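You operate a simulated robot arm through the tools that you are given. There is no shell and no other tool. Be economical: measure what you need, move in short steps, check, and stop when the job is done.

You run a simulated robot arm. Do the job below in one go: nothing can be reset, and whatever is moved stays where it is left.

## Task
Level the display stand and stand the short brass vase on it.
Fine: lay the spirit level along the stand, turn the foot screw that it names till it reads level, and put the level back where it lay. Set down upright: short spirit level, short brass vase.

The check looks at the end state, three seconds after you hand in, the way a careful person would. Anything else that was tipped, shoved, dropped, spilled or broken makes it a failure.

## Robot
A 6-joint arm with a two-finger parallel gripper, fixed in place. Base frame: the origin is at the foot of the arm, x ahead of it, y to its left, z up; the work surface is at about z = 750. Readings come in mm, degrees, newtons and seconds.
With the tool pointing down near the work surface it reaches from about 180 to 640 mm from the base axis. Its first joint turns from -66.0 to 66.0 degrees. Payload 2.7 kg.
Tool frame: the origin (TCP) lies between the finger pads and is the grasp point; the fingertips stand 23 mm ahead of it; z points along the fingers, y is the line along which they close. Largest opening 94 mm; finger width 38, thickness 10; the body of the gripper, 54 by 96 mm, starts 39 mm behind the TCP.
Orientation is told as [roll, pitch, yaw] about the base's x, y, z axes, in that order, counted from this pose: with the fingers straight down and closing along the base's y, the tool's x points along the base's -x, its y along +y and its z along -z.

## Interface
- The arm moves only by the tool nudge_tool. Its argument "deltas" is a list of rows, each a list of 3 entries, a list of its own where there are three numbers: the shift along the tool's x, y, z in mm, then the turn, a rotation vector about the tool's x, y, z in degrees, then the opening, from 0 (shut) to 1 (fully open). In form: [[[x, y, z], [wx, wy, wz], fingers], ...]. A call has 1 to 8 rows; each row shifts and turns the commanded pose from where the row before left it, along the tool's axes as they then stand. A row lasts 0.2 s, in which the tool goes at most 50 mm and 8.6 degrees; a call with a longer step from one row to the next is refused whole, and so is a gripper value outside its range. A pose out of reach is approached as far as the arm can. The call stops where the force on the tool passes 70 N (or 10 N more than at its start, if that is more) or the arm is blocked; 0.2 s more then pass. The fingers move at their own pace (about 45 mm/s each) and stop on an object; they squeeze with about 37 N. The grip force told is the motor's: it shows also when the fingers shut on nothing. Time passes only in rows, and 0.2 s behind the last, so rows that do not move let the fingers close. It gives the time, the measured TCP pose, the force on the tool (base axes), the opening and the grip force at its end, in the units of the frame above (readings bear some noise), with the torque about the TCP (base axes, N m) and any sound that the robot's microphone picked up.
- Cameras (640 x 400 px; columns grow to the right, rows downward): "scene" is fixed at [62.2, -421.6, 1406.5]; the picture's right is [0.88, -0.48, 0.00], its down [-0.26, -0.47, -0.84] and it looks along [0.40, 0.74, -0.54] (base axes); focal length 336 px, centre (320, 200). "wrist" rides on the gripper at [86, 16, -75] in the tool frame; the picture's right is [-0.18, 0.98, 0.00], its down [-0.58, -0.11, -0.81] and it looks along [-0.79, -0.15, 0.59] (tool axes); focal length 243 px, centre (320, 200). There is no depth. A picture from a camera that has moved, and an enlarged one, comes with that camera's place and axes in the base frame and with its lens.
- snapshot(camera): a new picture of that camera. The clock stands still meanwhile.
- enlarge(camera, box): a new picture of the part [left, top, right, bottom] of that camera's present view, enlarged. The clock stands still meanwhile.
- hand_in(): hands the job in; it is judged then, once.

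Work in short steps. Places have to be worked out from the pictures, the camera data and where the tool is seen: move nearer, look again, correct. Check each grasp and each placing, and mend what went wrong. You have 120 turns and 68 pictures in all, those below and enlarged ones among them. Open the gripper and draw the arm clear of the work before you hand the job in, unless the task says otherwise; then end with one line.

The tools are called by a JSON object that holds its "method" and its "body". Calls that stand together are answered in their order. nudge_tool: Moves the arm, as the interface text tells. Its arguments: {"type":"object","properties":{"deltas":{"type":"array","items":{"type":"array"}}},"required":["deltas"]} The other tools are called the same way: snapshot (camera) takes a picture; enlarge (camera, box) takes an enlarged picture of a part of a camera's view; hand_in () hands the job in.

At the start:

```text
time_s: 0.0
eef_pos: [475.4, 4.4, 1048.6]
ee_rot: [-0.1, 0.0, 0.0]
force: [0.7, -0.8, -0.2]
moment: [0.0, 0.03, -0.01]
width: 93.9
gripper_force: 0.1
```

scene: 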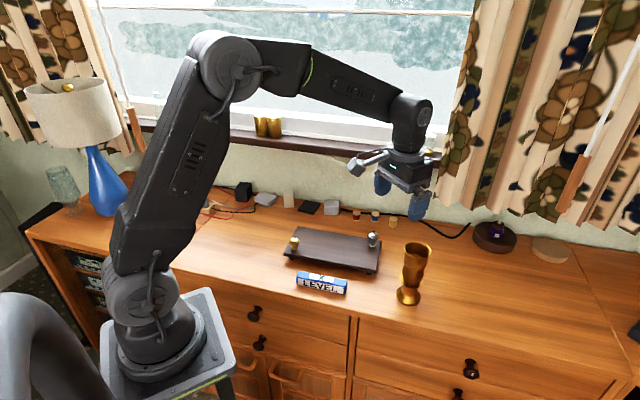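
wrist: 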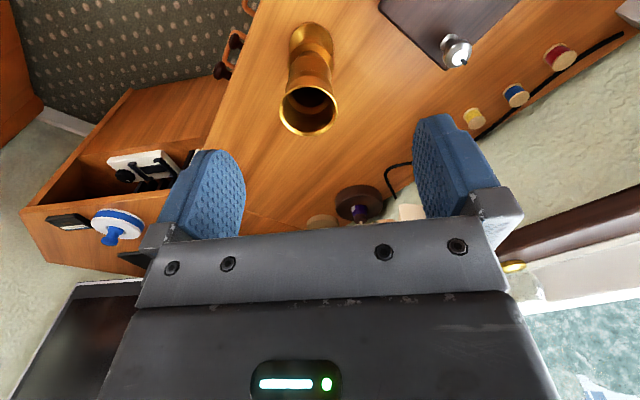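

I'll look closely at the stand, the level and the vase from the scene camera first.

{"method": "enlarge", "body": {"camera": "scene", "box": [270, 210, 450, 320]}}

{"method": "enlarge", "body": {"camera": "scene", "box": [280, 220, 390, 300]}}

```text
3.56 times, centred on (360, 265) of scene
camera zoom: at [62.2, -421.6, 1406.5], right [0.88, -0.48, 0.0], down [-0.26, -0.47, -0.84], along [0.4, 0.74, -0.54], focal length 1196 px, centre (178, -31)
```

zoom: 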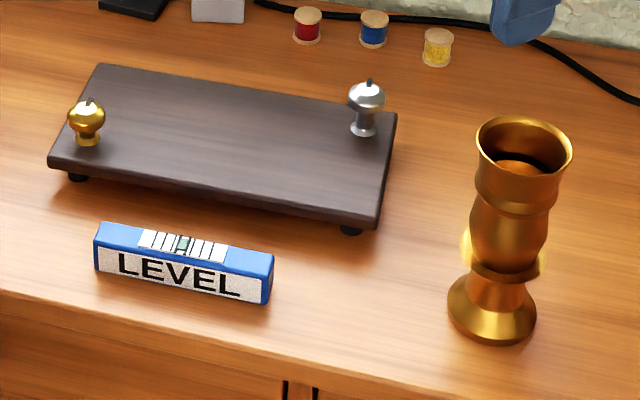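

```text
5.00 times, centred on (335, 260) of scene
camera zoom: at [62.2, -421.6, 1406.5], right [0.88, -0.48, 0.0], down [-0.26, -0.47, -0.84], along [0.4, 0.74, -0.54], focal length 1682 px, centre (245, -100)
```

zoom: 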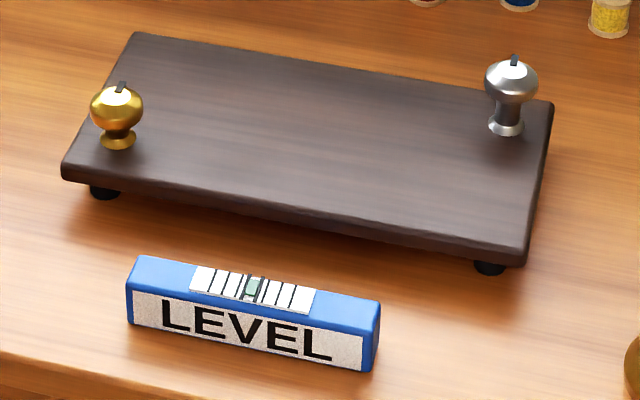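

The stand seems to run at about -43° yaw, centred near (446, 209), with the level near (357, 116) and the vase near (530, -16), roughly 155 tall. I'll move above the level and turn to match it.

{"method": "nudge_tool", "body": {"deltas": [[[29.5, 27.9, 22], [0, 0, 0], 1], [[29.5, 27.9, 22], [0, 0, 0], 1], [[29.5, 27.9, 22], [0, 0, 0], 1], [[29.5, 27.9, 22], [0, 0, 0], 1], [[0, 0, 0], [0, 0, 8.4], 1], [[0, 0, 0], [0, 0, 8.4], 1], [[0, 0, 0], [0, 0, 8.4], 1], [[0, 0, 0], [0, 0, 8.4], 1]]}}

{"method": "nudge_tool", "body": {"deltas": [[[0, 0, 0], [0, 0, 8.4], 1], [[0, 0, 20], [0, 0, 0], 1], [[0, 0, 20], [0, 0, 0], 1]]}}

{"method": "snapshot", "body": {"camera": "wrist"}}

{"method": "snapshot", "body": {"camera": "scene"}}

```text
time_s: 1.8
eef_pos: [357.3, 117.3, 961.3]
ee_rot: [0.0, 0.1, -33.8]
force: [0.1, 0.1, 0.0]
moment: [0.01, -0.03, 0.0]
width: 94.1
gripper_force: 0.0
```

```text
time_s: 2.6
eef_pos: [357.2, 116.4, 920.2]
ee_rot: [0.0, 0.1, -42.0]
force: [-0.5, 0.3, -0.1]
moment: [0.04, 0.0, -0.05]
width: 93.9
gripper_force: 0.0
```

```text
63 pictures are left
camera wrist: at [302.6, 186.6, 994.6], right [0.79, 0.61, 0.0], down [0.36, -0.47, 0.81], along [0.49, -0.64, -0.59], focal length 243 px, centre (320, 200)
```

wrist: 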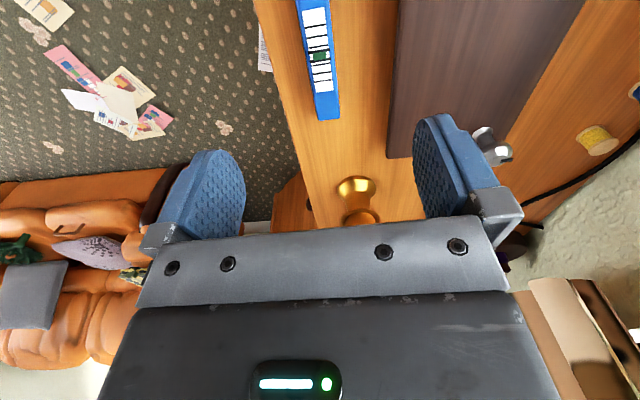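

```text
62 pictures are left
```

scene: 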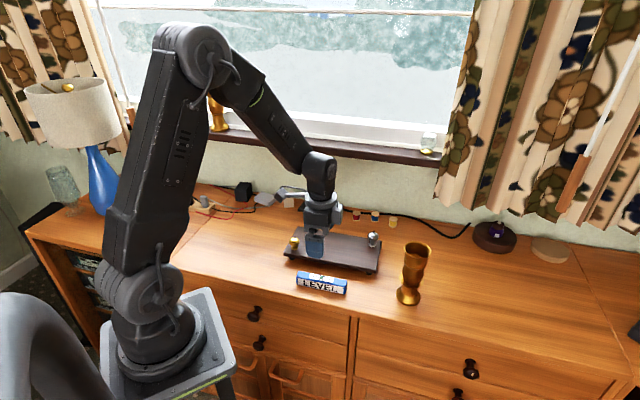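

The level's centre is near (359, 112), running at about -42°. I'll go lower with the fingers half open and look again.

{"method": "nudge_tool", "body": {"deltas": [[[-4.2, -1.6, 30], [0, 0, 0], 0.5], [[0, 0, 40], [0, 0, 0], 0.5], [[0, 0, 20], [0, 0, 0], 0.5]]}}

{"method": "snapshot", "body": {"camera": "wrist"}}

{"method": "enlarge", "body": {"camera": "scene", "box": [260, 210, 420, 310]}}

```text
time_s: 3.4
eef_pos: [361.1, 112.2, 830.7]
ee_rot: [0.1, 0.0, -42.0]
force: [-0.3, 0.5, -0.1]
moment: [-0.01, 0.05, 0.02]
width: 46.8
gripper_force: 0.1
```

```text
61 pictures are left
camera wrist: at [305.3, 182.6, 904.6], right [0.79, 0.61, 0.0], down [0.36, -0.47, 0.81], along [0.49, -0.64, -0.59], focal length 243 px, centre (320, 200)
```

wrist: 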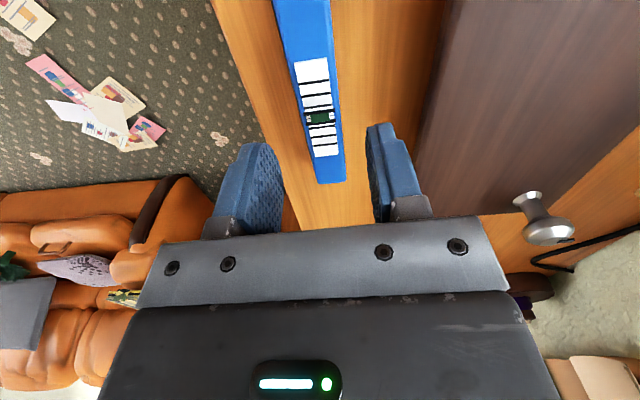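

```text
4.00 times, centred on (340, 260) of scene
camera zoom: at [62.2, -421.6, 1406.5], right [0.88, -0.48, 0.0], down [-0.26, -0.47, -0.84], along [0.4, 0.74, -0.54], focal length 1346 px, centre (240, -40)
```

zoom: 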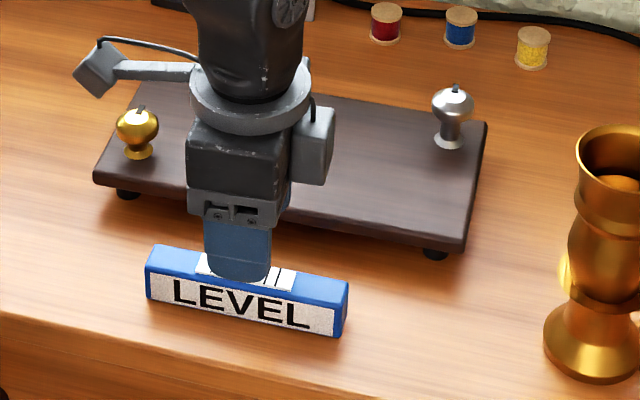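

The level's long axis comes out near -44°, so I'll turn 2° more and shift slightly. Then I'll lower to z≈777 and close.

{"method": "nudge_tool", "body": {"deltas": [[[0.5, -1.9, 20], [0, 0, 2], 0.5], [[0, 0, 20], [0, 0, 0], 0.5], [[0, 0, 13], [0, 0, 0], 0.5], [[0, 0, 0], [0, 0, 0], 0.5]]}}

{"method": "enlarge", "body": {"camera": "scene", "box": [260, 210, 420, 310]}}

{"method": "snapshot", "body": {"camera": "wrist"}}

```text
time_s: 4.4
eef_pos: [358.6, 112.0, 777.4]
ee_rot: [0.1, -0.1, -43.9]
force: [0.3, 0.2, -0.3]
moment: [0.0, -0.01, -0.01]
width: 46.9
gripper_force: 0.0
```

```text
4.00 times, centred on (340, 260) of scene
camera zoom: at [62.2, -421.6, 1406.5], right [0.88, -0.48, 0.0], down [-0.26, -0.47, -0.84], along [0.4, 0.74, -0.54], focal length 1346 px, centre (240, -40)
```

zoom: 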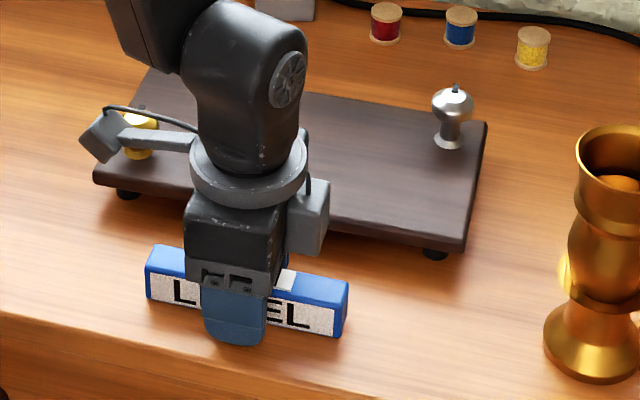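

```text
58 pictures are left
camera wrist: at [305.7, 183.0, 851.8], right [0.82, 0.58, 0.0], down [0.34, -0.48, 0.81], along [0.47, -0.66, -0.59], focal length 243 px, centre (320, 200)
```

wrist: 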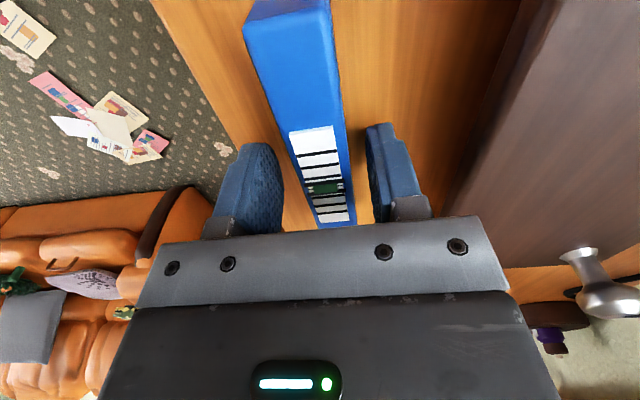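

The fingers straddle the level at its middle. I'll close them.

{"method": "nudge_tool", "body": {"deltas": [[[0, 0, 0], [0, 0, 0], 0.3], [[0, 0, 0], [0, 0, 0], 0.15], [[0, 0, 0], [0, 0, 0], 0.0], [[0, 0, 0], [0, 0, 0], 0.0], [[0, 0, 0], [0, 0, 0], 0.0]]}}

{"method": "snapshot", "body": {"camera": "wrist"}}

```text
time_s: 5.6
eef_pos: [357.6, 112.5, 776.5]
ee_rot: [0.0, 0.0, -44.0]
force: [0.0, 0.2, -0.2]
moment: [-0.06, -0.01, 0.02]
width: 23.3
gripper_force: 36.5
```

```text
57 pictures are left
camera wrist: at [305.7, 183.0, 852.0], right [0.82, 0.58, 0.0], down [0.34, -0.48, 0.81], along [0.47, -0.66, -0.59], focal length 243 px, centre (320, 200)
```

wrist: 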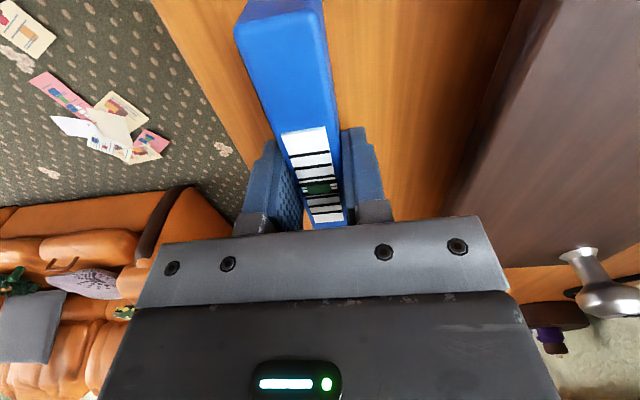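

The level is gripped at 23 mm wide. I'll lift it and carry it over the centre of the stand.

{"method": "nudge_tool", "body": {"deltas": [[[0, 0, -30], [0, 0, 0], 0], [[0, 0, -35], [0, 0, 0], 0], [[1, 33, 0], [0, 0, 0], 0], [[1, 33, 0], [0, 0, 0], 0], [[1, 33, 0], [0, 0, 0], 0], [[0.5, 32, 0], [0, 0, 0], 0], [[0, 0, 0], [0, 0, 0], 0]]}}

{"method": "enlarge", "body": {"camera": "scene", "box": [260, 190, 420, 290]}}

{"method": "snapshot", "body": {"camera": "wrist"}}

```text
time_s: 7.2
eef_pos: [447.6, 208.8, 842.4]
ee_rot: [0.0, 0.0, -44.0]
force: [0.2, 0.1, -2.1]
moment: [-0.01, 0.02, -0.01]
width: 23.2
gripper_force: 37.1
```

```text
4.00 times, centred on (340, 240) of scene
camera zoom: at [62.3, -421.6, 1406.5], right [0.88, -0.48, 0.0], down [-0.26, -0.47, -0.84], along [0.4, 0.74, -0.54], focal length 1346 px, centre (240, 40)
```

zoom: 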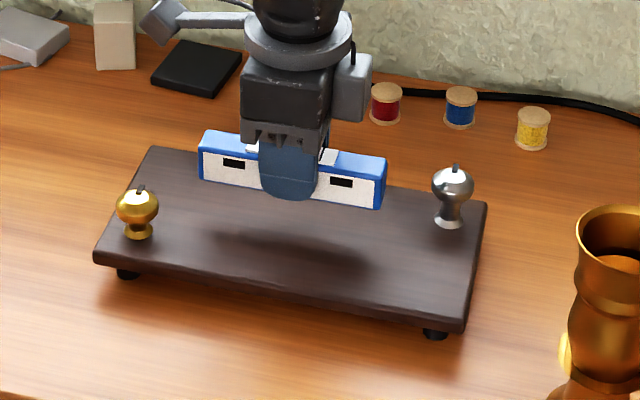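

```text
55 pictures are left
camera wrist: at [395.4, 279.4, 917.0], right [0.82, 0.58, 0.0], down [0.34, -0.48, 0.81], along [0.47, -0.66, -0.59], focal length 243 px, centre (320, 200)
```

wrist: 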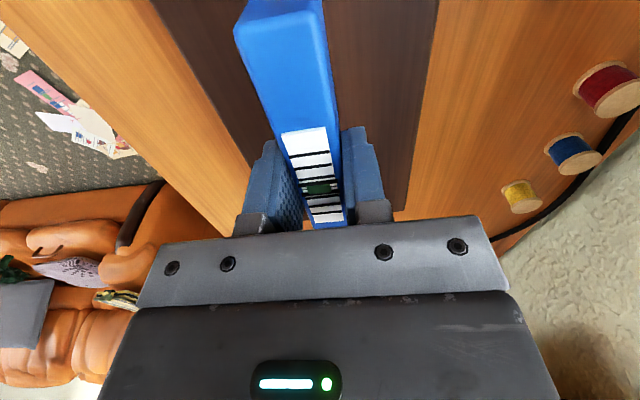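

The level hangs over the middle of the stand. I'll lower it, watching the force.

{"method": "nudge_tool", "body": {"deltas": [[[0, 0, 20], [0, 0, 0], 0], [[0, 0, 10], [0, 0, 0], 0], [[0, 0, 0], [0, 0, 0], 0]]}}

{"method": "enlarge", "body": {"camera": "scene", "box": [280, 205, 400, 280]}}

```text
time_s: 8.0
eef_pos: [446.8, 208.3, 813.3]
ee_rot: [0.0, 0.0, -44.0]
force: [0.1, 0.9, -0.8]
moment: [0.04, 0.01, -0.02]
width: 23.7
gripper_force: 36.8
```

```text
5.33 times, centred on (340, 242) of scene
camera zoom: at [62.3, -421.6, 1406.5], right [0.88, -0.48, 0.0], down [-0.26, -0.47, -0.84], along [0.4, 0.74, -0.54], focal length 1794 px, centre (213, -27)
```

zoom: 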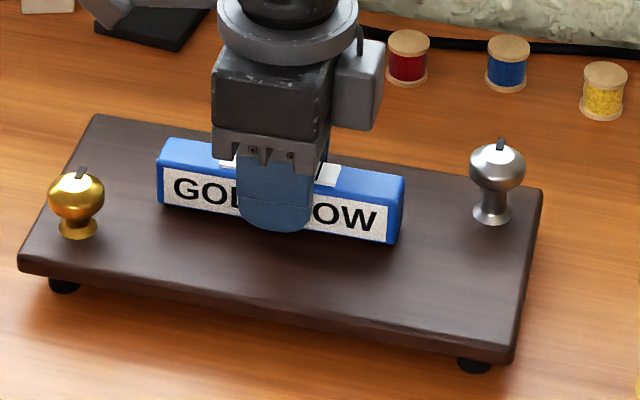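

The level's face now shows text, something like "GOLD LOW". I'll lower it in fine steps to contact and then release it.

{"method": "nudge_tool", "body": {"deltas": [[[0, 0, 3], [0, 0, 0], 0], [[0, 0, 3], [0, 0, 0], 0], [[0, 0, 0], [0, 0, 0], 0]]}}

```text
time_s: 8.8
eef_pos: [447.8, 207.6, 808.7]
ee_rot: [0.2, -0.1, -44.0]
force: [-9.1, -4.4, 31.2]
moment: [-0.2, 0.2, 0.07]
width: 23.7
gripper_force: 37.2
```

The level is in contact. I'll ease up 1 mm and open slightly.

{"method": "nudge_tool", "body": {"deltas": [[[0, 0, -1.5], [0, 0, 0], 0], [[0, 0, 0], [0, 0, 0], 0.35], [[0, 0, 0], [0, 0, 0], 0.5], [[0, 0, -15], [0, 0, 0], 0.5], [[0, 0, -40], [0, 0, 0], 0.5], [[0, 0, -40], [0, 0, 0], 0.5], [[0, 0, 0], [0, 0, 0], 0.5]]}}

{"method": "enlarge", "body": {"camera": "scene", "box": [280, 205, 400, 280]}}

{"method": "snapshot", "body": {"camera": "wrist"}}

```text
time_s: 10.4
eef_pos: [446.2, 208.6, 903.7]
ee_rot: [0.0, -0.1, -44.0]
force: [-0.1, 0.7, 0.2]
moment: [-0.03, 0.04, -0.02]
width: 46.9
gripper_force: 0.0
```

```text
5.33 times, centred on (340, 242) of scene
camera zoom: at [62.2, -421.6, 1406.5], right [0.88, -0.48, 0.0], down [-0.26, -0.47, -0.84], along [0.4, 0.74, -0.54], focal length 1794 px, centre (213, -27)
```

zoom: 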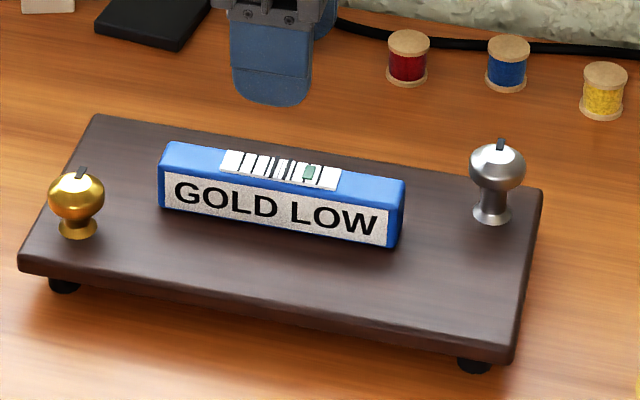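

```text
52 pictures are left
camera wrist: at [394.1, 280.1, 977.3], right [0.82, 0.58, 0.0], down [0.34, -0.48, 0.81], along [0.47, -0.66, -0.59], focal length 243 px, centre (320, 200)
```

wrist: 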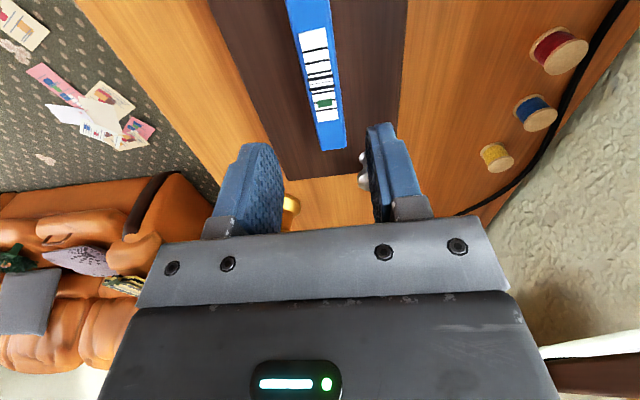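

The level reads GOLD LOW, with its bubble towards the silver end. The gold knob seems to be near (341, 246) with its ball at z≈807, so I'll move above it and look.

{"method": "nudge_tool", "body": {"deltas": [[[25.4, -11.5, 0], [0, 0, 0], 0.5], [[25.4, -11.5, 0], [0, 0, 0], 0.5], [[25.4, -11.5, 0], [0, 0, 0], 0.5], [[25.3, -11.5, 0], [0, 0, 0], 0.5], [[0, 0, 24], [0, 0, 0], 0.5], [[0, 0, 20], [0, 0, 0], 0.5], [[0, 0, 0], [0, 0, 0], 0.5]]}}

{"method": "snapshot", "body": {"camera": "wrist"}}

{"method": "enlarge", "body": {"camera": "scene", "box": [260, 205, 380, 280]}}

```text
time_s: 12.0
eef_pos: [341.2, 247.1, 858.4]
ee_rot: [0.0, 0.1, -44.1]
force: [-0.7, -0.7, 0.4]
moment: [-0.01, 0.01, 0.0]
width: 47.0
gripper_force: 0.1
```

```text
51 pictures are left
camera wrist: at [290.0, 317.8, 933.5], right [0.82, 0.58, 0.0], down [0.34, -0.48, 0.81], along [0.47, -0.66, -0.59], focal length 243 px, centre (320, 200)
```

wrist: 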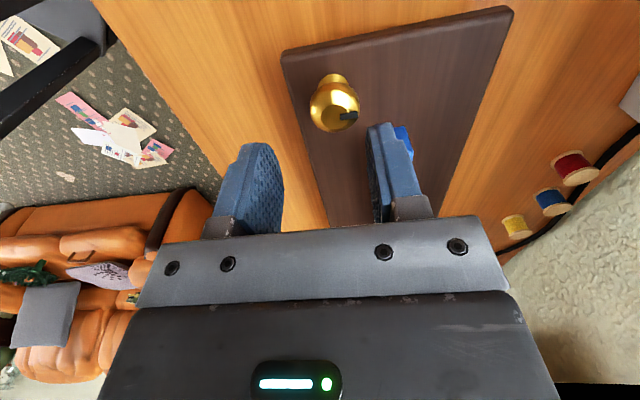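

```text
5.33 times, centred on (320, 242) of scene
camera zoom: at [62.2, -421.6, 1406.5], right [0.88, -0.48, 0.0], down [-0.26, -0.47, -0.84], along [0.4, 0.74, -0.54], focal length 1794 px, centre (320, -27)
```

zoom: 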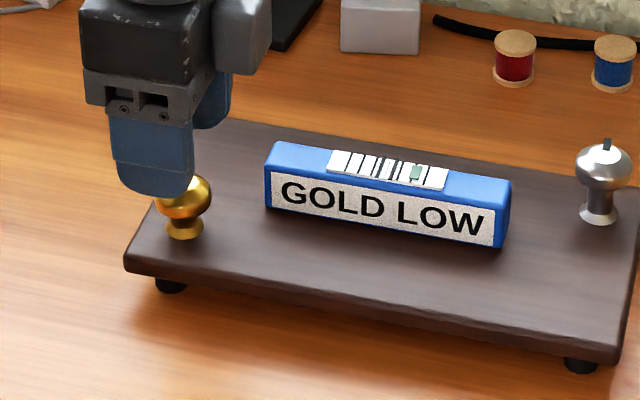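

The wrist view puts the knob's axis about 9 mm further along the tool's y, near (347, 255). I'll correct and lower to check again.

{"method": "nudge_tool", "body": {"deltas": [[[1.5, 9.5, 0], [0, 0, 0], 0.6], [[0, 0, 18], [0, 0, 0], 0.6], [[0, 0, 0], [0, 0, 0], 0.6]]}}

{"method": "snapshot", "body": {"camera": "wrist"}}

{"method": "enlarge", "body": {"camera": "scene", "box": [270, 220, 334, 260]}}

```text
time_s: 12.8
eef_pos: [347.4, 253.3, 840.9]
ee_rot: [0.0, 0.1, -43.9]
force: [-0.4, 1.3, -0.4]
moment: [-0.02, -0.02, 0.0]
width: 56.3
gripper_force: 0.0
```

```text
49 pictures are left
camera wrist: at [295.0, 325.7, 915.2], right [0.82, 0.58, 0.0], down [0.34, -0.48, 0.81], along [0.47, -0.66, -0.59], focal length 243 px, centre (320, 200)
```

wrist: 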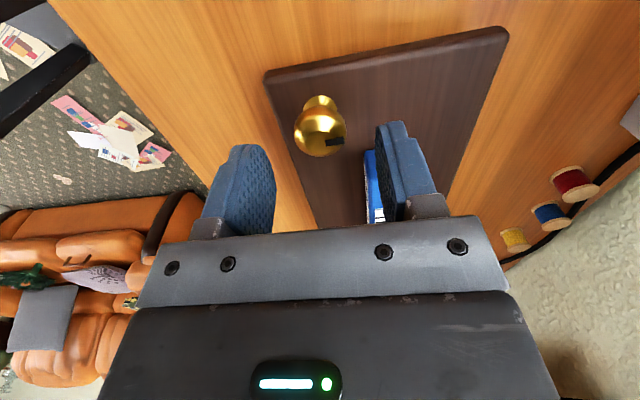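

```text
10.00 times, centred on (302, 240) of scene
camera zoom: at [62.2, -421.6, 1406.5], right [0.88, -0.48, 0.0], down [-0.26, -0.47, -0.84], along [0.4, 0.74, -0.54], focal length 3364 px, centre (500, -200)
```

zoom: 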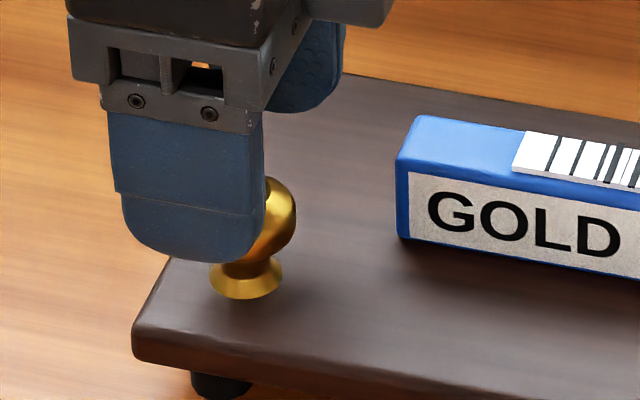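

The knob axis is now within about 1 mm of the tool axis. I'll lower to z≈808, leaving the tips a few mm above the board, and close.

{"method": "nudge_tool", "body": {"deltas": [[[1, -0.5, 15], [0, 0, 0], 0.6], [[0, 0, 14], [0, 0, 0], 0.6], [[0, 0, 4], [0, 0, 0], 0.6], [[0, 0, 0], [0, 0, 0], 0.4], [[0, 0, 0], [0, 0, 0], 0.2], [[0, 0, 0], [0, 0, 0], 0.2], [[0, 0, 0], [0, 0, 0], 0.1]]}}

{"method": "enlarge", "body": {"camera": "scene", "box": [270, 205, 390, 280]}}

```text
time_s: 14.4
eef_pos: [345.6, 254.4, 807.7]
ee_rot: [0.0, 0.0, -44.1]
force: [2.9, 0.5, 0.0]
moment: [0.35, -0.12, 0.01]
width: 28.9
gripper_force: 36.7
```

```text
5.33 times, centred on (330, 242) of scene
camera zoom: at [62.3, -421.6, 1406.5], right [0.88, -0.48, 0.0], down [-0.26, -0.47, -0.84], along [0.4, 0.74, -0.54], focal length 1794 px, centre (267, -27)
```

zoom: 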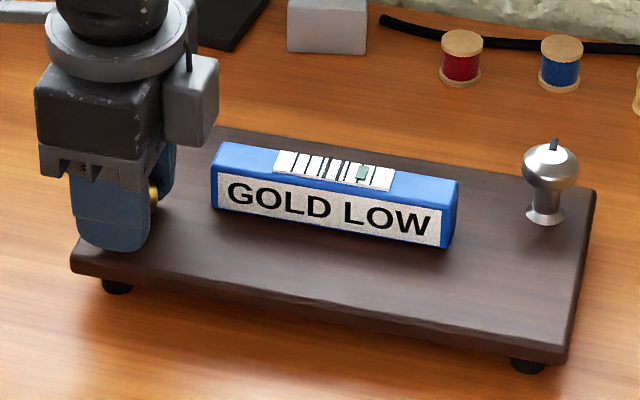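

The knob is gripped at about 29 mm. I'll turn it clockwise seen from above by about 24° and compare the bubble.

{"method": "nudge_tool", "body": {"deltas": [[[0, 0, 0], [0, 0, 6], 0.1], [[0, 0, 0], [0, 0, 6], 0.1], [[0, 0, 0], [0, 0, 6], 0.1], [[0, 0, 0], [0, 0, 6], 0.1], [[0, 0, 0], [0, 0, 0], 0.1]]}}

{"method": "enlarge", "body": {"camera": "scene", "box": [270, 205, 390, 280]}}

```text
time_s: 15.6
eef_pos: [347.6, 254.7, 808.7]
ee_rot: [0.1, 0.0, -68.2]
force: [-1.0, 6.5, 9.6]
moment: [-0.9, -0.19, -0.02]
width: 29.0
gripper_force: 37.3
```

```text
5.33 times, centred on (330, 242) of scene
camera zoom: at [62.1, -421.5, 1406.5], right [0.88, -0.48, 0.0], down [-0.26, -0.47, -0.84], along [0.4, 0.74, -0.54], focal length 1794 px, centre (267, -27)
```

zoom: 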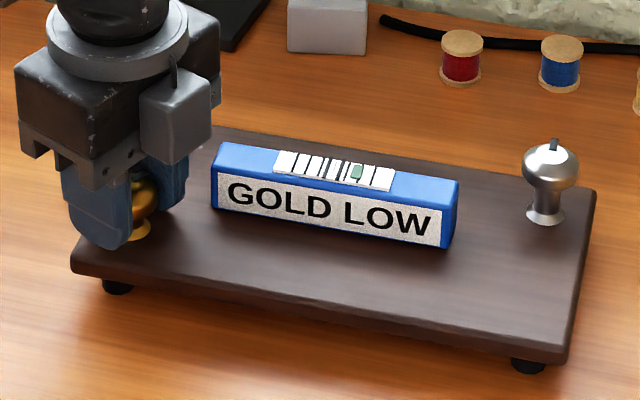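

The bubble moved towards the middle, so clockwise is right. I'll turn 18° more, open, swing back and take a fresh grip.

{"method": "nudge_tool", "body": {"deltas": [[[0, 0, -0.5], [0, 0, 6], 0.1], [[0, 0, 0], [0, 0, 6], 0.1], [[0, 0, 0], [0, 0, 6], 0.1], [[0, 0, 0], [0, 0, 0], 0.1]]}}

{"method": "enlarge", "body": {"camera": "scene", "box": [270, 205, 390, 280]}}

```text
time_s: 16.6
eef_pos: [346.3, 254.0, 809.3]
ee_rot: [0.1, 0.0, -86.2]
force: [5.9, 2.7, 4.7]
moment: [0.45, -0.06, 0.01]
width: 29.0
gripper_force: 37.0
```

```text
5.33 times, centred on (330, 242) of scene
camera zoom: at [62.3, -421.6, 1406.5], right [0.88, -0.48, 0.0], down [-0.26, -0.47, -0.84], along [0.4, 0.74, -0.54], focal length 1794 px, centre (267, -27)
```

zoom: 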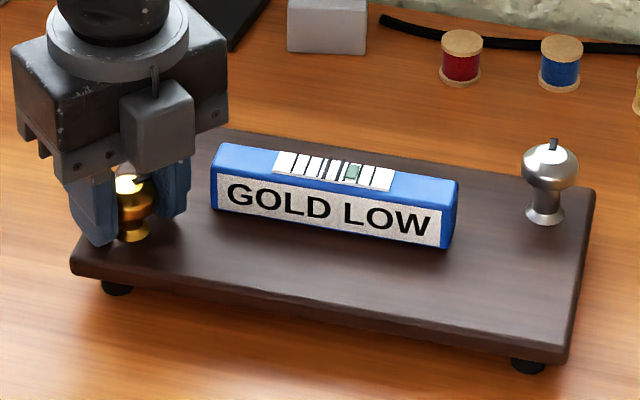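

The bubble is still moving in. I'll release and swing back for a second bite.

{"method": "nudge_tool", "body": {"deltas": [[[0, 0, 0], [0, 0, 0], 0.35], [[0, 0, 0], [0, 0, 0], 0.5], [[0, 0, 0], [0, 0, -8.5], 0.5], [[0, 0, 0], [0, 0, -8.5], 0.5], [[0, 0, 0], [0, 0, -8.5], 0.5], [[0, 0, 0], [0, 0, -8.5], 0.5], [[0, 0, 0], [0, 0, -8.5], 0.5], [[0, 0, 0], [0, 0, -8.5], 0.5]]}}

{"method": "nudge_tool", "body": {"deltas": [[[0, 0, 0], [0, 0, -8.5], 0.5], [[0, 0, 0], [0, 0, -8.5], 0.5], [[0, 0, 0], [0, 0, 0], 0.3], [[0, 0, 0], [0, 0, 0], 0.1], [[0, 0, 0], [0, 0, 0], 0.1]]}}

{"method": "nudge_tool", "body": {"deltas": [[[0, 0, 0], [0, 0, 6], 0.1], [[0, 0, 0], [0, 0, 6], 0.1], [[0, 0, 0], [0, 0, 6], 0.1], [[0, 0, 0], [0, 0, 6], 0.1], [[0, 0, 0], [0, 0, 6], 0.1], [[0, 0, 0], [0, 0, 6], 0.1], [[0, 0, 0], [0, 0, 0], 0.1]]}}

{"method": "enlarge", "body": {"camera": "scene", "box": [270, 205, 390, 280]}}

```text
time_s: 18.4
eef_pos: [346.1, 254.4, 808.1]
ee_rot: [0.0, 0.1, -35.0]
force: [0.3, 0.0, 0.0]
moment: [0.02, 0.04, 0.01]
width: 47.2
gripper_force: 0.0
```

```text
time_s: 19.6
eef_pos: [346.7, 254.4, 808.9]
ee_rot: [-0.1, 0.1, -18.0]
force: [-2.0, -4.8, 0.6]
moment: [0.3, 0.34, 0.03]
width: 29.6
gripper_force: 37.3
```

```text
time_s: 21.2
eef_pos: [346.7, 253.5, 807.9]
ee_rot: [0.0, 0.1, -54.1]
force: [2.5, -1.4, -0.2]
moment: [0.25, 0.37, -0.01]
width: 29.8
gripper_force: 36.9
```

```text
5.33 times, centred on (330, 242) of scene
camera zoom: at [62.4, -421.6, 1406.5], right [0.88, -0.48, 0.0], down [-0.26, -0.47, -0.84], along [0.4, 0.74, -0.54], focal length 1794 px, centre (267, -27)
```

zoom: 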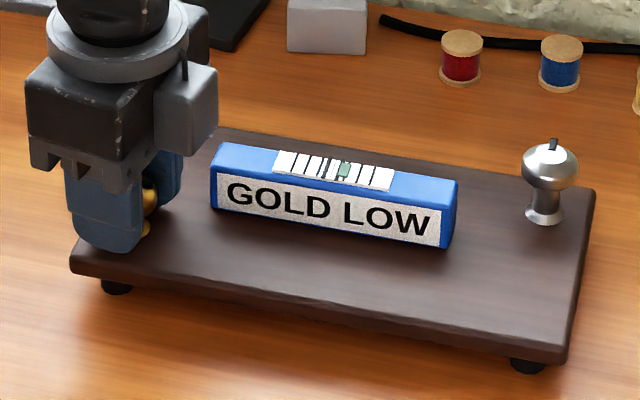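

The bubble is nearly in the middle. I'll turn about 26° more, then zoom in.

{"method": "nudge_tool", "body": {"deltas": [[[0, 0, 0], [0, 0, 6.5], 0.1], [[0, 0, 0], [0, 0, 6.5], 0.1], [[0, 0, 0], [0, 0, 6.5], 0.1], [[0, 0, 0], [0, 0, 6.5], 0.1], [[0, 0, 0], [0, 0, 0], 0.1]]}}

{"method": "enlarge", "body": {"camera": "scene", "box": [306, 228, 360, 256]}}

```text
time_s: 22.4
eef_pos: [346.3, 253.9, 809.8]
ee_rot: [0.0, 0.0, -80.1]
force: [1.3, 0.2, -0.7]
moment: [0.17, 0.2, -0.01]
width: 29.4
gripper_force: 36.8
```

```text
11.85 times, centred on (333, 242) of scene
camera zoom: at [62.4, -421.6, 1406.5], right [0.88, -0.48, 0.0], down [-0.26, -0.47, -0.84], along [0.4, 0.74, -0.54], focal length 3987 px, centre (166, -298)
```

zoom: 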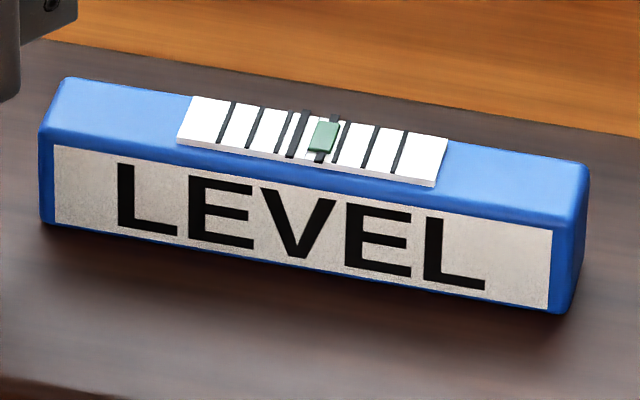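

It reads LEVEL, but the bubble is a touch towards silver. I'll turn another 14°, release, lift off, and read it free.

{"method": "nudge_tool", "body": {"deltas": [[[0, 0, 0], [0, 0, 7], 0.1], [[0, 0, 0], [0, 0, 7], 0.1], [[0, 0, 0], [0, 0, 0], 0.1], [[0, 0, 0], [0, 0, 0], 0.35], [[0, 0, 0], [0, 0, 0], 0.5], [[0, 0, -20], [0, 0, 0], 0.5], [[0, 0, -25], [0, 0, 0], 0.5], [[0, 0, 0], [0, 0, 0], 0.5]]}}

{"method": "enlarge", "body": {"camera": "scene", "box": [306, 228, 360, 256]}}

```text
time_s: 24.2
eef_pos: [345.0, 254.0, 853.3]
ee_rot: [-0.1, 0.0, -94.0]
force: [0.3, 0.3, 0.1]
moment: [0.01, -0.01, 0.03]
width: 47.0
gripper_force: 0.0
```

```text
11.85 times, centred on (333, 242) of scene
camera zoom: at [62.2, -421.6, 1406.5], right [0.88, -0.48, 0.0], down [-0.26, -0.47, -0.84], along [0.4, 0.74, -0.54], focal length 3987 px, centre (166, -298)
```

zoom: 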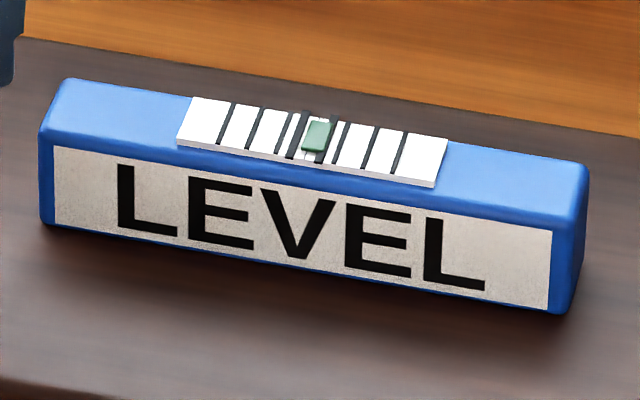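

The level reads LEVEL with the bubble centred between the marks. I'll rise, turn back to -44°, and go above the level again.

{"method": "nudge_tool", "body": {"deltas": [[[0, 0, -25], [0, 0, 0], 0.5], [[0, 0, -10], [0, 0, -8.3], 0.5], [[0, 0, 0], [0, 0, -8.4], 0.5], [[0, 0, 0], [0, 0, -8.3], 0.5], [[0, 0, 0], [0, 0, -8.4], 0.5], [[0, 0, 0], [0, 0, -8.3], 0.5], [[0, 0, 0], [0, 0, -8.3], 0.5]]}}

{"method": "nudge_tool", "body": {"deltas": [[[-35, 12.3, 0], [0, 0, 0], 0.5], [[-35, 12.3, 0], [0, 0, 0], 0.5], [[-34.6, 12.3, 0], [0, 0, 0], 0.5], [[0, 0, 30], [0, 0, 0], 0.5], [[0, 0, 0], [0, 0, 0], 0.5]]}}

{"method": "snapshot", "body": {"camera": "wrist"}}

```text
time_s: 25.8
eef_pos: [346.0, 253.3, 887.8]
ee_rot: [0.0, -0.1, -43.8]
force: [-0.1, -0.3, 0.1]
moment: [-0.02, -0.03, 0.0]
width: 46.8
gripper_force: 0.0
```

```text
time_s: 27.0
eef_pos: [448.2, 208.3, 857.5]
ee_rot: [0.0, 0.0, -44.0]
force: [0.6, -0.1, 0.1]
moment: [0.02, 0.0, -0.01]
width: 47.2
gripper_force: 0.1
```

```text
41 pictures are left
camera wrist: at [396.4, 279.4, 932.3], right [0.82, 0.58, 0.0], down [0.34, -0.48, 0.81], along [0.47, -0.66, -0.59], focal length 243 px, centre (320, 200)
```

wrist: 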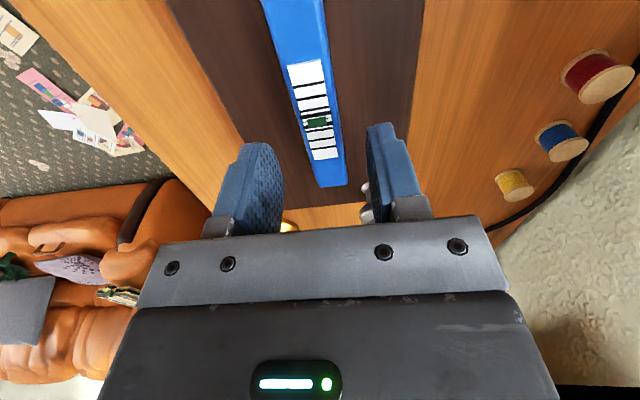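

{"method": "enlarge", "body": {"camera": "wrist", "box": [272, 50, 368, 190]}}

```text
2.86 times, centred on (320, 120) of wrist
camera zoom: at [396.4, 279.4, 932.3], right [0.82, 0.58, 0.0], down [0.34, -0.48, 0.81], along [0.47, -0.66, -0.59], focal length 693 px, centre (320, 429)
```

zoom: 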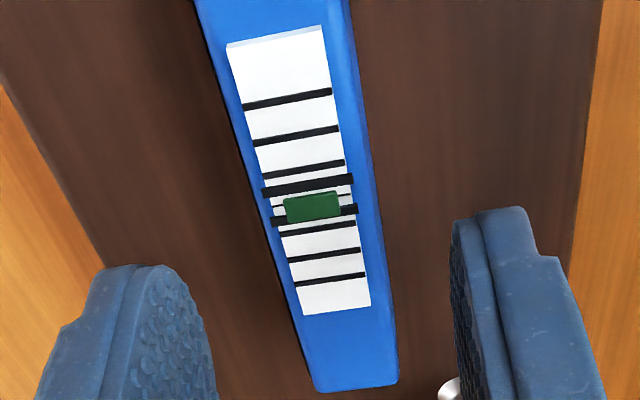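

The bubble sits between the thick marks, much as it did on the flat top at the start. Now I'll lower, grip the level and lift it.

{"method": "nudge_tool", "body": {"deltas": [[[0, 0, 25], [0, 0, 0], 0.5], [[0, 0, 24], [0, 0, 0], 0.5], [[0, 0, 0], [0, 0, 0], 0.3], [[0, 0, 0], [0, 0, 0], 0.1], [[0, 0, 0], [0, 0, 0], 0], [[0, 0, 0], [0, 0, 0], 0]]}}

{"method": "nudge_tool", "body": {"deltas": [[[0, 0, -20], [0, 0, 0], 0], [[0, 0, -20], [0, 0, 0], 0], [[0, -33, 0], [0, 0, 0], 0], [[0, -33, 0], [0, 0, 0], 0], [[0, -33, 0], [0, 0, 0], 0], [[-3.5, -28, 0], [0, 0, 0], 0], [[0, 0, 0], [0, 0, 0], 0]]}}

{"method": "snapshot", "body": {"camera": "scene"}}

```text
time_s: 28.4
eef_pos: [447.4, 208.1, 808.9]
ee_rot: [0.1, 0.0, -44.0]
force: [0.4, 0.2, -0.4]
moment: [-0.02, -0.06, -0.03]
width: 23.4
gripper_force: 36.6
```

```text
time_s: 30.0
eef_pos: [361.5, 114.6, 850.3]
ee_rot: [0.0, 0.0, -43.9]
force: [0.1, -0.1, -1.0]
moment: [-0.03, 0.01, 0.03]
width: 23.7
gripper_force: 36.7
```

```text
39 pictures are left
```

scene: 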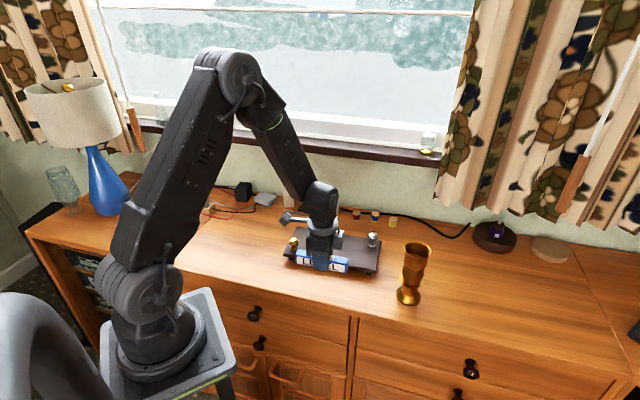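

The TCP is at (361.5, 114.6), where I judge the level lay. I'll lower most of the way and compare it with the first picture.

{"method": "nudge_tool", "body": {"deltas": [[[0, 0, 30], [0, 0, 0], 0], [[0, 0, 25], [0, 0, 0], 0], [[0, 0, 14], [0, 0, 0], 0], [[0, 0, 0], [0, 0, 0], 0]]}}

{"method": "enlarge", "body": {"camera": "scene", "box": [280, 220, 390, 300]}}

```text
time_s: 31.0
eef_pos: [362.0, 114.1, 779.3]
ee_rot: [0.0, 0.0, -44.0]
force: [-0.7, -0.3, -0.5]
moment: [0.02, -0.03, 0.0]
width: 23.3
gripper_force: 36.7
```

```text
5.00 times, centred on (335, 260) of scene
camera zoom: at [62.3, -421.6, 1406.5], right [0.88, -0.48, 0.0], down [-0.26, -0.47, -0.84], along [0.4, 0.74, -0.54], focal length 1682 px, centre (245, -100)
```

zoom: 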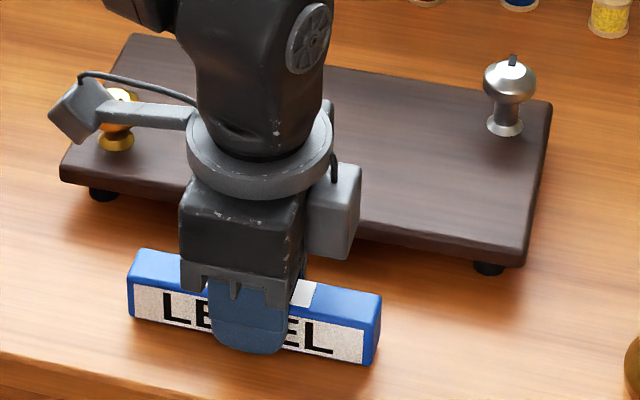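

It lines up within 2–3 mm. I'll shift 2 mm back, lower in fine steps and release.

{"method": "nudge_tool", "body": {"deltas": [[[0, -2, 0], [0, 0, 0], 0], [[0, 0, 1.5], [0, 0, 0], 0], [[0, 0, 1.2], [0, 0, 0], 0], [[0, 0, 0], [0, 0, 0], 0]]}}

```text
time_s: 32.0
eef_pos: [360.4, 113.1, 778.0]
ee_rot: [-0.1, 0.0, -43.9]
force: [0.7, -0.7, -1.6]
moment: [0.04, -0.01, 0.02]
width: 23.5
gripper_force: 36.7
```

{"method": "nudge_tool", "body": {"deltas": [[[0, 0, 1], [0, 0, 0], 0], [[0, 0, 0], [0, 0, 0], 0]]}}

```text
time_s: 32.6
eef_pos: [360.2, 112.5, 776.9]
ee_rot: [0.0, -0.1, -44.0]
force: [-2.2, 0.0, 6.2]
moment: [-0.01, -0.01, -0.02]
width: 23.7
gripper_force: 37.6
```

The force of 6 N means the level touches the table. I'll release it, lift straight up and check.

{"method": "nudge_tool", "body": {"deltas": [[[0, 0, 0], [0, 0, 0], 0.3], [[0, 0, 0], [0, 0, 0], 0.45], [[0, 0, 0], [0, 0, 0], 0.45], [[0, 0, -30], [0, 0, 0], 0.45], [[0, 0, -45], [0, 0, 0], 0.45], [[0, 0, -45], [0, 0, 0], 0.6], [[0, 0, -45], [0, 0, 0], 0.6], [[0, 0, -25], [0, 0, 0], 0.95]]}}

{"method": "enlarge", "body": {"camera": "scene", "box": [280, 220, 390, 300]}}

{"method": "enlarge", "body": {"camera": "scene", "box": [380, 225, 460, 315]}}

```text
time_s: 34.4
eef_pos: [359.4, 113.4, 966.8]
ee_rot: [0.1, -0.1, -44.0]
force: [-0.7, -0.2, -0.2]
moment: [0.03, -0.01, 0.02]
width: 89.5
gripper_force: 0.1
```

```text
5.00 times, centred on (335, 260) of scene
camera zoom: at [62.2, -421.6, 1406.5], right [0.88, -0.48, 0.0], down [-0.26, -0.47, -0.84], along [0.4, 0.74, -0.54], focal length 1682 px, centre (245, -100)
```

zoom: 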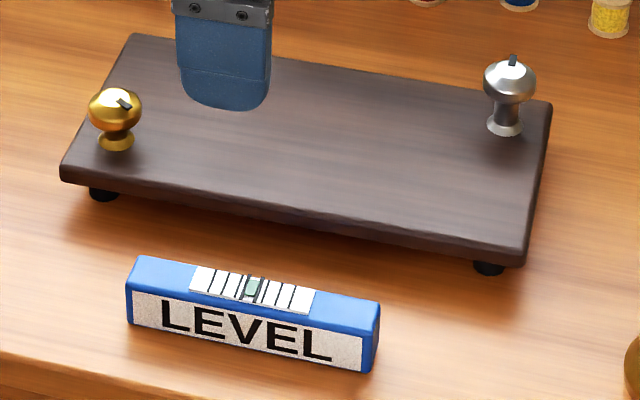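

```text
4.44 times, centred on (420, 270) of scene
camera zoom: at [62.2, -421.6, 1406.5], right [0.88, -0.48, 0.0], down [-0.26, -0.47, -0.84], along [0.4, 0.74, -0.54], focal length 1495 px, centre (-124, -111)
```

zoom: 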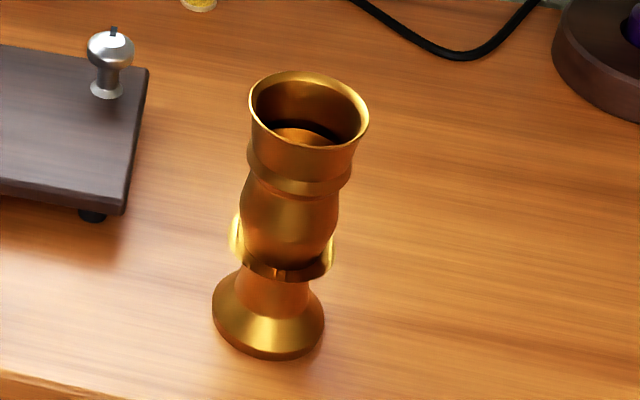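

The level is back where it lay, and the stand is level. The vase is near (525, -19) with its rim at z≈906, so I'll move above it and look.

{"method": "nudge_tool", "body": {"deltas": [[[-42.2, 4, -4], [0, 0, 0], 1], [[-42.2, 4, -4], [0, 0, 0], 1], [[-42.2, 4, -4], [0, 0, 0], 1], [[-42.2, 4, -4], [0, 0, 0], 1], [[-42.2, 4, -4], [0, 0, 0], 1], [[0, 0, 0], [0, 0, 0], 1]]}}

{"method": "snapshot", "body": {"camera": "wrist"}}

{"method": "enlarge", "body": {"camera": "scene", "box": [340, 180, 500, 310]}}

```text
time_s: 35.8
eef_pos: [526.9, -20.4, 985.7]
ee_rot: [0.0, 0.0, -43.9]
force: [-0.2, -0.4, 0.9]
moment: [-0.01, 0.02, -0.02]
width: 94.0
gripper_force: 0.0
```

```text
35 pictures are left
camera wrist: at [473.7, 51.0, 1060.4], right [0.82, 0.58, 0.0], down [0.34, -0.48, 0.81], along [0.47, -0.66, -0.59], focal length 243 px, centre (320, 200)
```

wrist: 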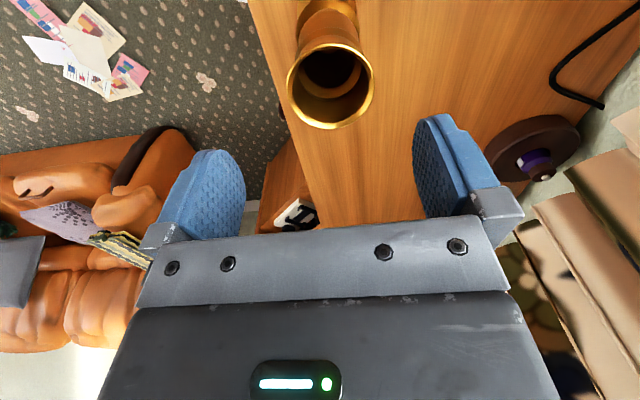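

```text
3.08 times, centred on (420, 245) of scene
camera zoom: at [62.2, -421.7, 1406.5], right [0.88, -0.48, 0.0], down [-0.26, -0.47, -0.84], along [0.4, 0.74, -0.54], focal length 1035 px, centre (12, 62)
```

zoom: 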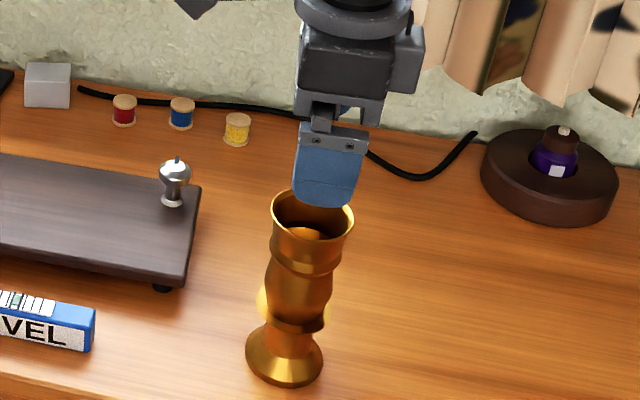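

The rim's centre is near (528, -14), about 57 mm across. I'll correct and lower to just above it.

{"method": "nudge_tool", "body": {"deltas": [[[3, 5.2, 10], [0, 0, 0], 1], [[0, 0, 25], [0, 0, 0], 1], [[0, 0, 15], [0, 0, 0], 1], [[0, 0, 0], [0, 0, 0], 1]]}}

{"method": "snapshot", "body": {"camera": "wrist"}}

{"method": "enlarge", "body": {"camera": "scene", "box": [380, 220, 460, 310]}}

```text
time_s: 36.8
eef_pos: [526.8, -14.0, 938.2]
ee_rot: [0.0, 0.1, -44.0]
force: [0.2, -0.2, -0.3]
moment: [0.04, 0.01, -0.01]
width: 94.1
gripper_force: 0.1
```

```text
33 pictures are left
camera wrist: at [475.1, 57.0, 1010.8], right [0.82, 0.58, 0.0], down [0.34, -0.48, 0.81], along [0.47, -0.66, -0.59], focal length 243 px, centre (320, 200)
```

wrist: 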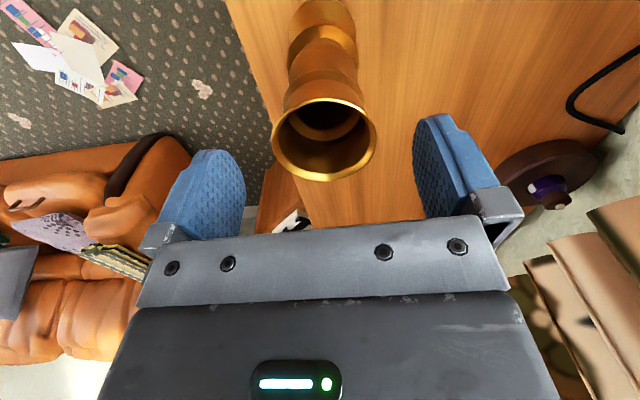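

```text
4.44 times, centred on (420, 265) of scene
camera zoom: at [62.2, -421.6, 1406.5], right [0.88, -0.48, 0.0], down [-0.26, -0.47, -0.84], along [0.4, 0.74, -0.54], focal length 1495 px, centre (-124, -89)
```

zoom: 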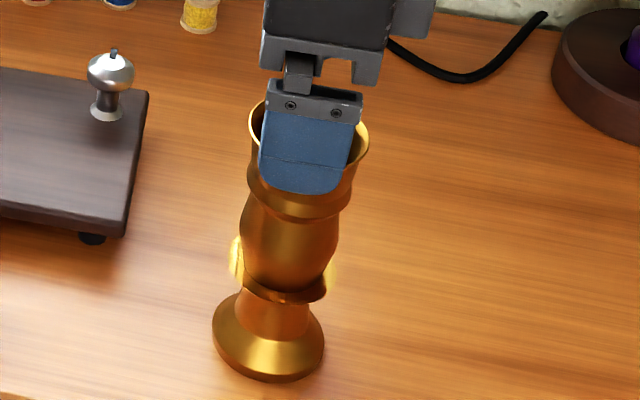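

The rim is centred between the fingers, with its top at about 905. I'll lower to TCP z≈885 and close gently.

{"method": "nudge_tool", "body": {"deltas": [[[-1, 0.5, 20], [0, 0, 0], 1], [[0, 0, 20], [0, 0, 0], 1], [[0, 0, 13], [0, 0, 0], 1], [[0, 0, 0], [0, 0, 0], 0.8], [[0, 0, 0], [0, 0, 0], 0.7], [[0, 0, 0], [0, 0, 0], 0.6], [[0, 0, 0], [0, 0, 0], 0.5], [[0, 0, 0], [0, 0, 0], 0.4]]}}

{"method": "enlarge", "body": {"camera": "scene", "box": [380, 220, 460, 310]}}

```text
time_s: 38.6
eef_pos: [528.3, -14.1, 883.7]
ee_rot: [0.1, 0.0, -44.0]
force: [1.4, 1.6, -0.1]
moment: [0.03, -0.18, 0.07]
width: 58.3
gripper_force: 37.3
```

```text
4.44 times, centred on (420, 265) of scene
camera zoom: at [62.3, -421.6, 1406.5], right [0.88, -0.48, 0.0], down [-0.26, -0.47, -0.84], along [0.4, 0.74, -0.54], focal length 1495 px, centre (-124, -89)
```

zoom: 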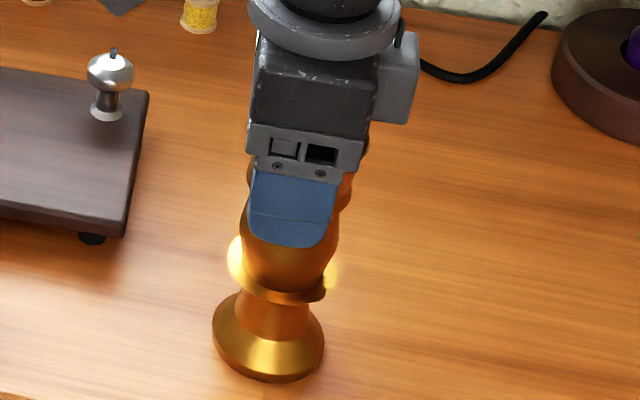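

The vase is held at 58 mm. I'll lift it and check that it hangs straight.

{"method": "nudge_tool", "body": {"deltas": [[[0, 0, -8], [0, 0, 0], 0.4], [[0, 0, -15], [0, 0, 0], 0.4], [[0, 0, -20], [0, 0, 0], 0.4], [[0, 0, -25], [0, 0, 0], 0.4], [[0, 0, 0], [0, 0, 0], 0.4]]}}

{"method": "snapshot", "body": {"camera": "scene"}}

```text
time_s: 39.8
eef_pos: [527.0, -15.1, 953.4]
ee_rot: [0.1, 0.0, -44.0]
force: [-0.7, 0.1, -8.2]
moment: [0.02, 0.02, -0.02]
width: 58.5
gripper_force: 37.3
```

```text
30 pictures are left
```

scene: 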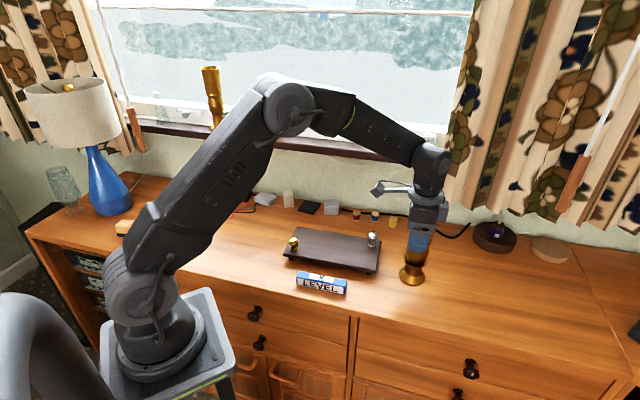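

It hangs upright, about 8 N. I'll carry it over the centre of the stand.

{"method": "nudge_tool", "body": {"deltas": [[[20, 10, 0], [0, 0, 0], 0.4], [[32, 15.6, 0], [0, 0, 0], 0.4], [[35, 17.1, 0], [0, 0, 0], 0.4], [[35, 17.1, 0], [0, 0, 0], 0.4], [[35, 17.1, 0], [0, 0, 0], 0.4], [[32, 15.7, 0], [0, 0, 0], 0.4], [[25, 12.2, 0], [0, 0, 0], 0.4], [[0, 0, 0], [0, 0, 0], 0.4]]}}

{"method": "enlarge", "body": {"camera": "scene", "box": [270, 180, 400, 290]}}

{"method": "snapshot", "body": {"camera": "wrist"}}

```text
time_s: 41.6
eef_pos: [446.9, 208.6, 951.0]
ee_rot: [-0.1, 0.0, -44.0]
force: [-0.1, 0.0, -8.4]
moment: [0.03, 0.02, -0.01]
width: 58.5
gripper_force: 36.6
```

```text
3.64 times, centred on (335, 235) of scene
camera zoom: at [62.4, -421.6, 1406.5], right [0.88, -0.48, 0.0], down [-0.26, -0.47, -0.84], along [0.4, 0.74, -0.54], focal length 1223 px, centre (266, 73)
```

zoom: 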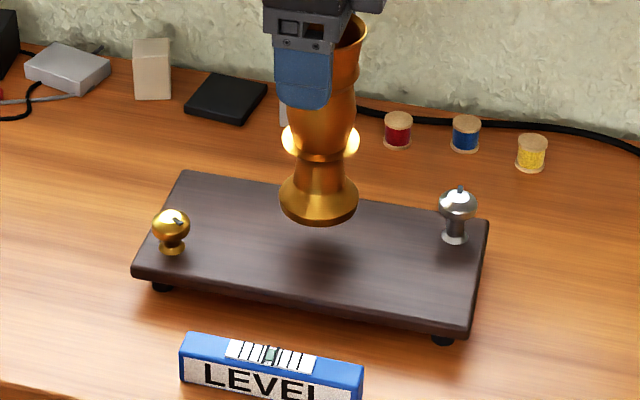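

```text
28 pictures are left
camera wrist: at [394.4, 281.6, 1026.5], right [0.82, 0.58, 0.0], down [0.34, -0.48, 0.81], along [0.47, -0.66, -0.59], focal length 243 px, centre (320, 200)
```

wrist: 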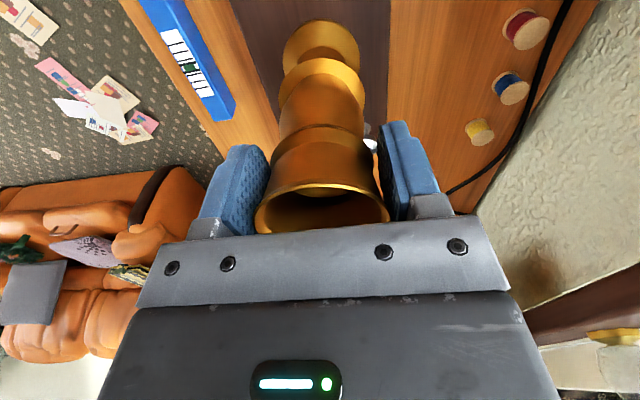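

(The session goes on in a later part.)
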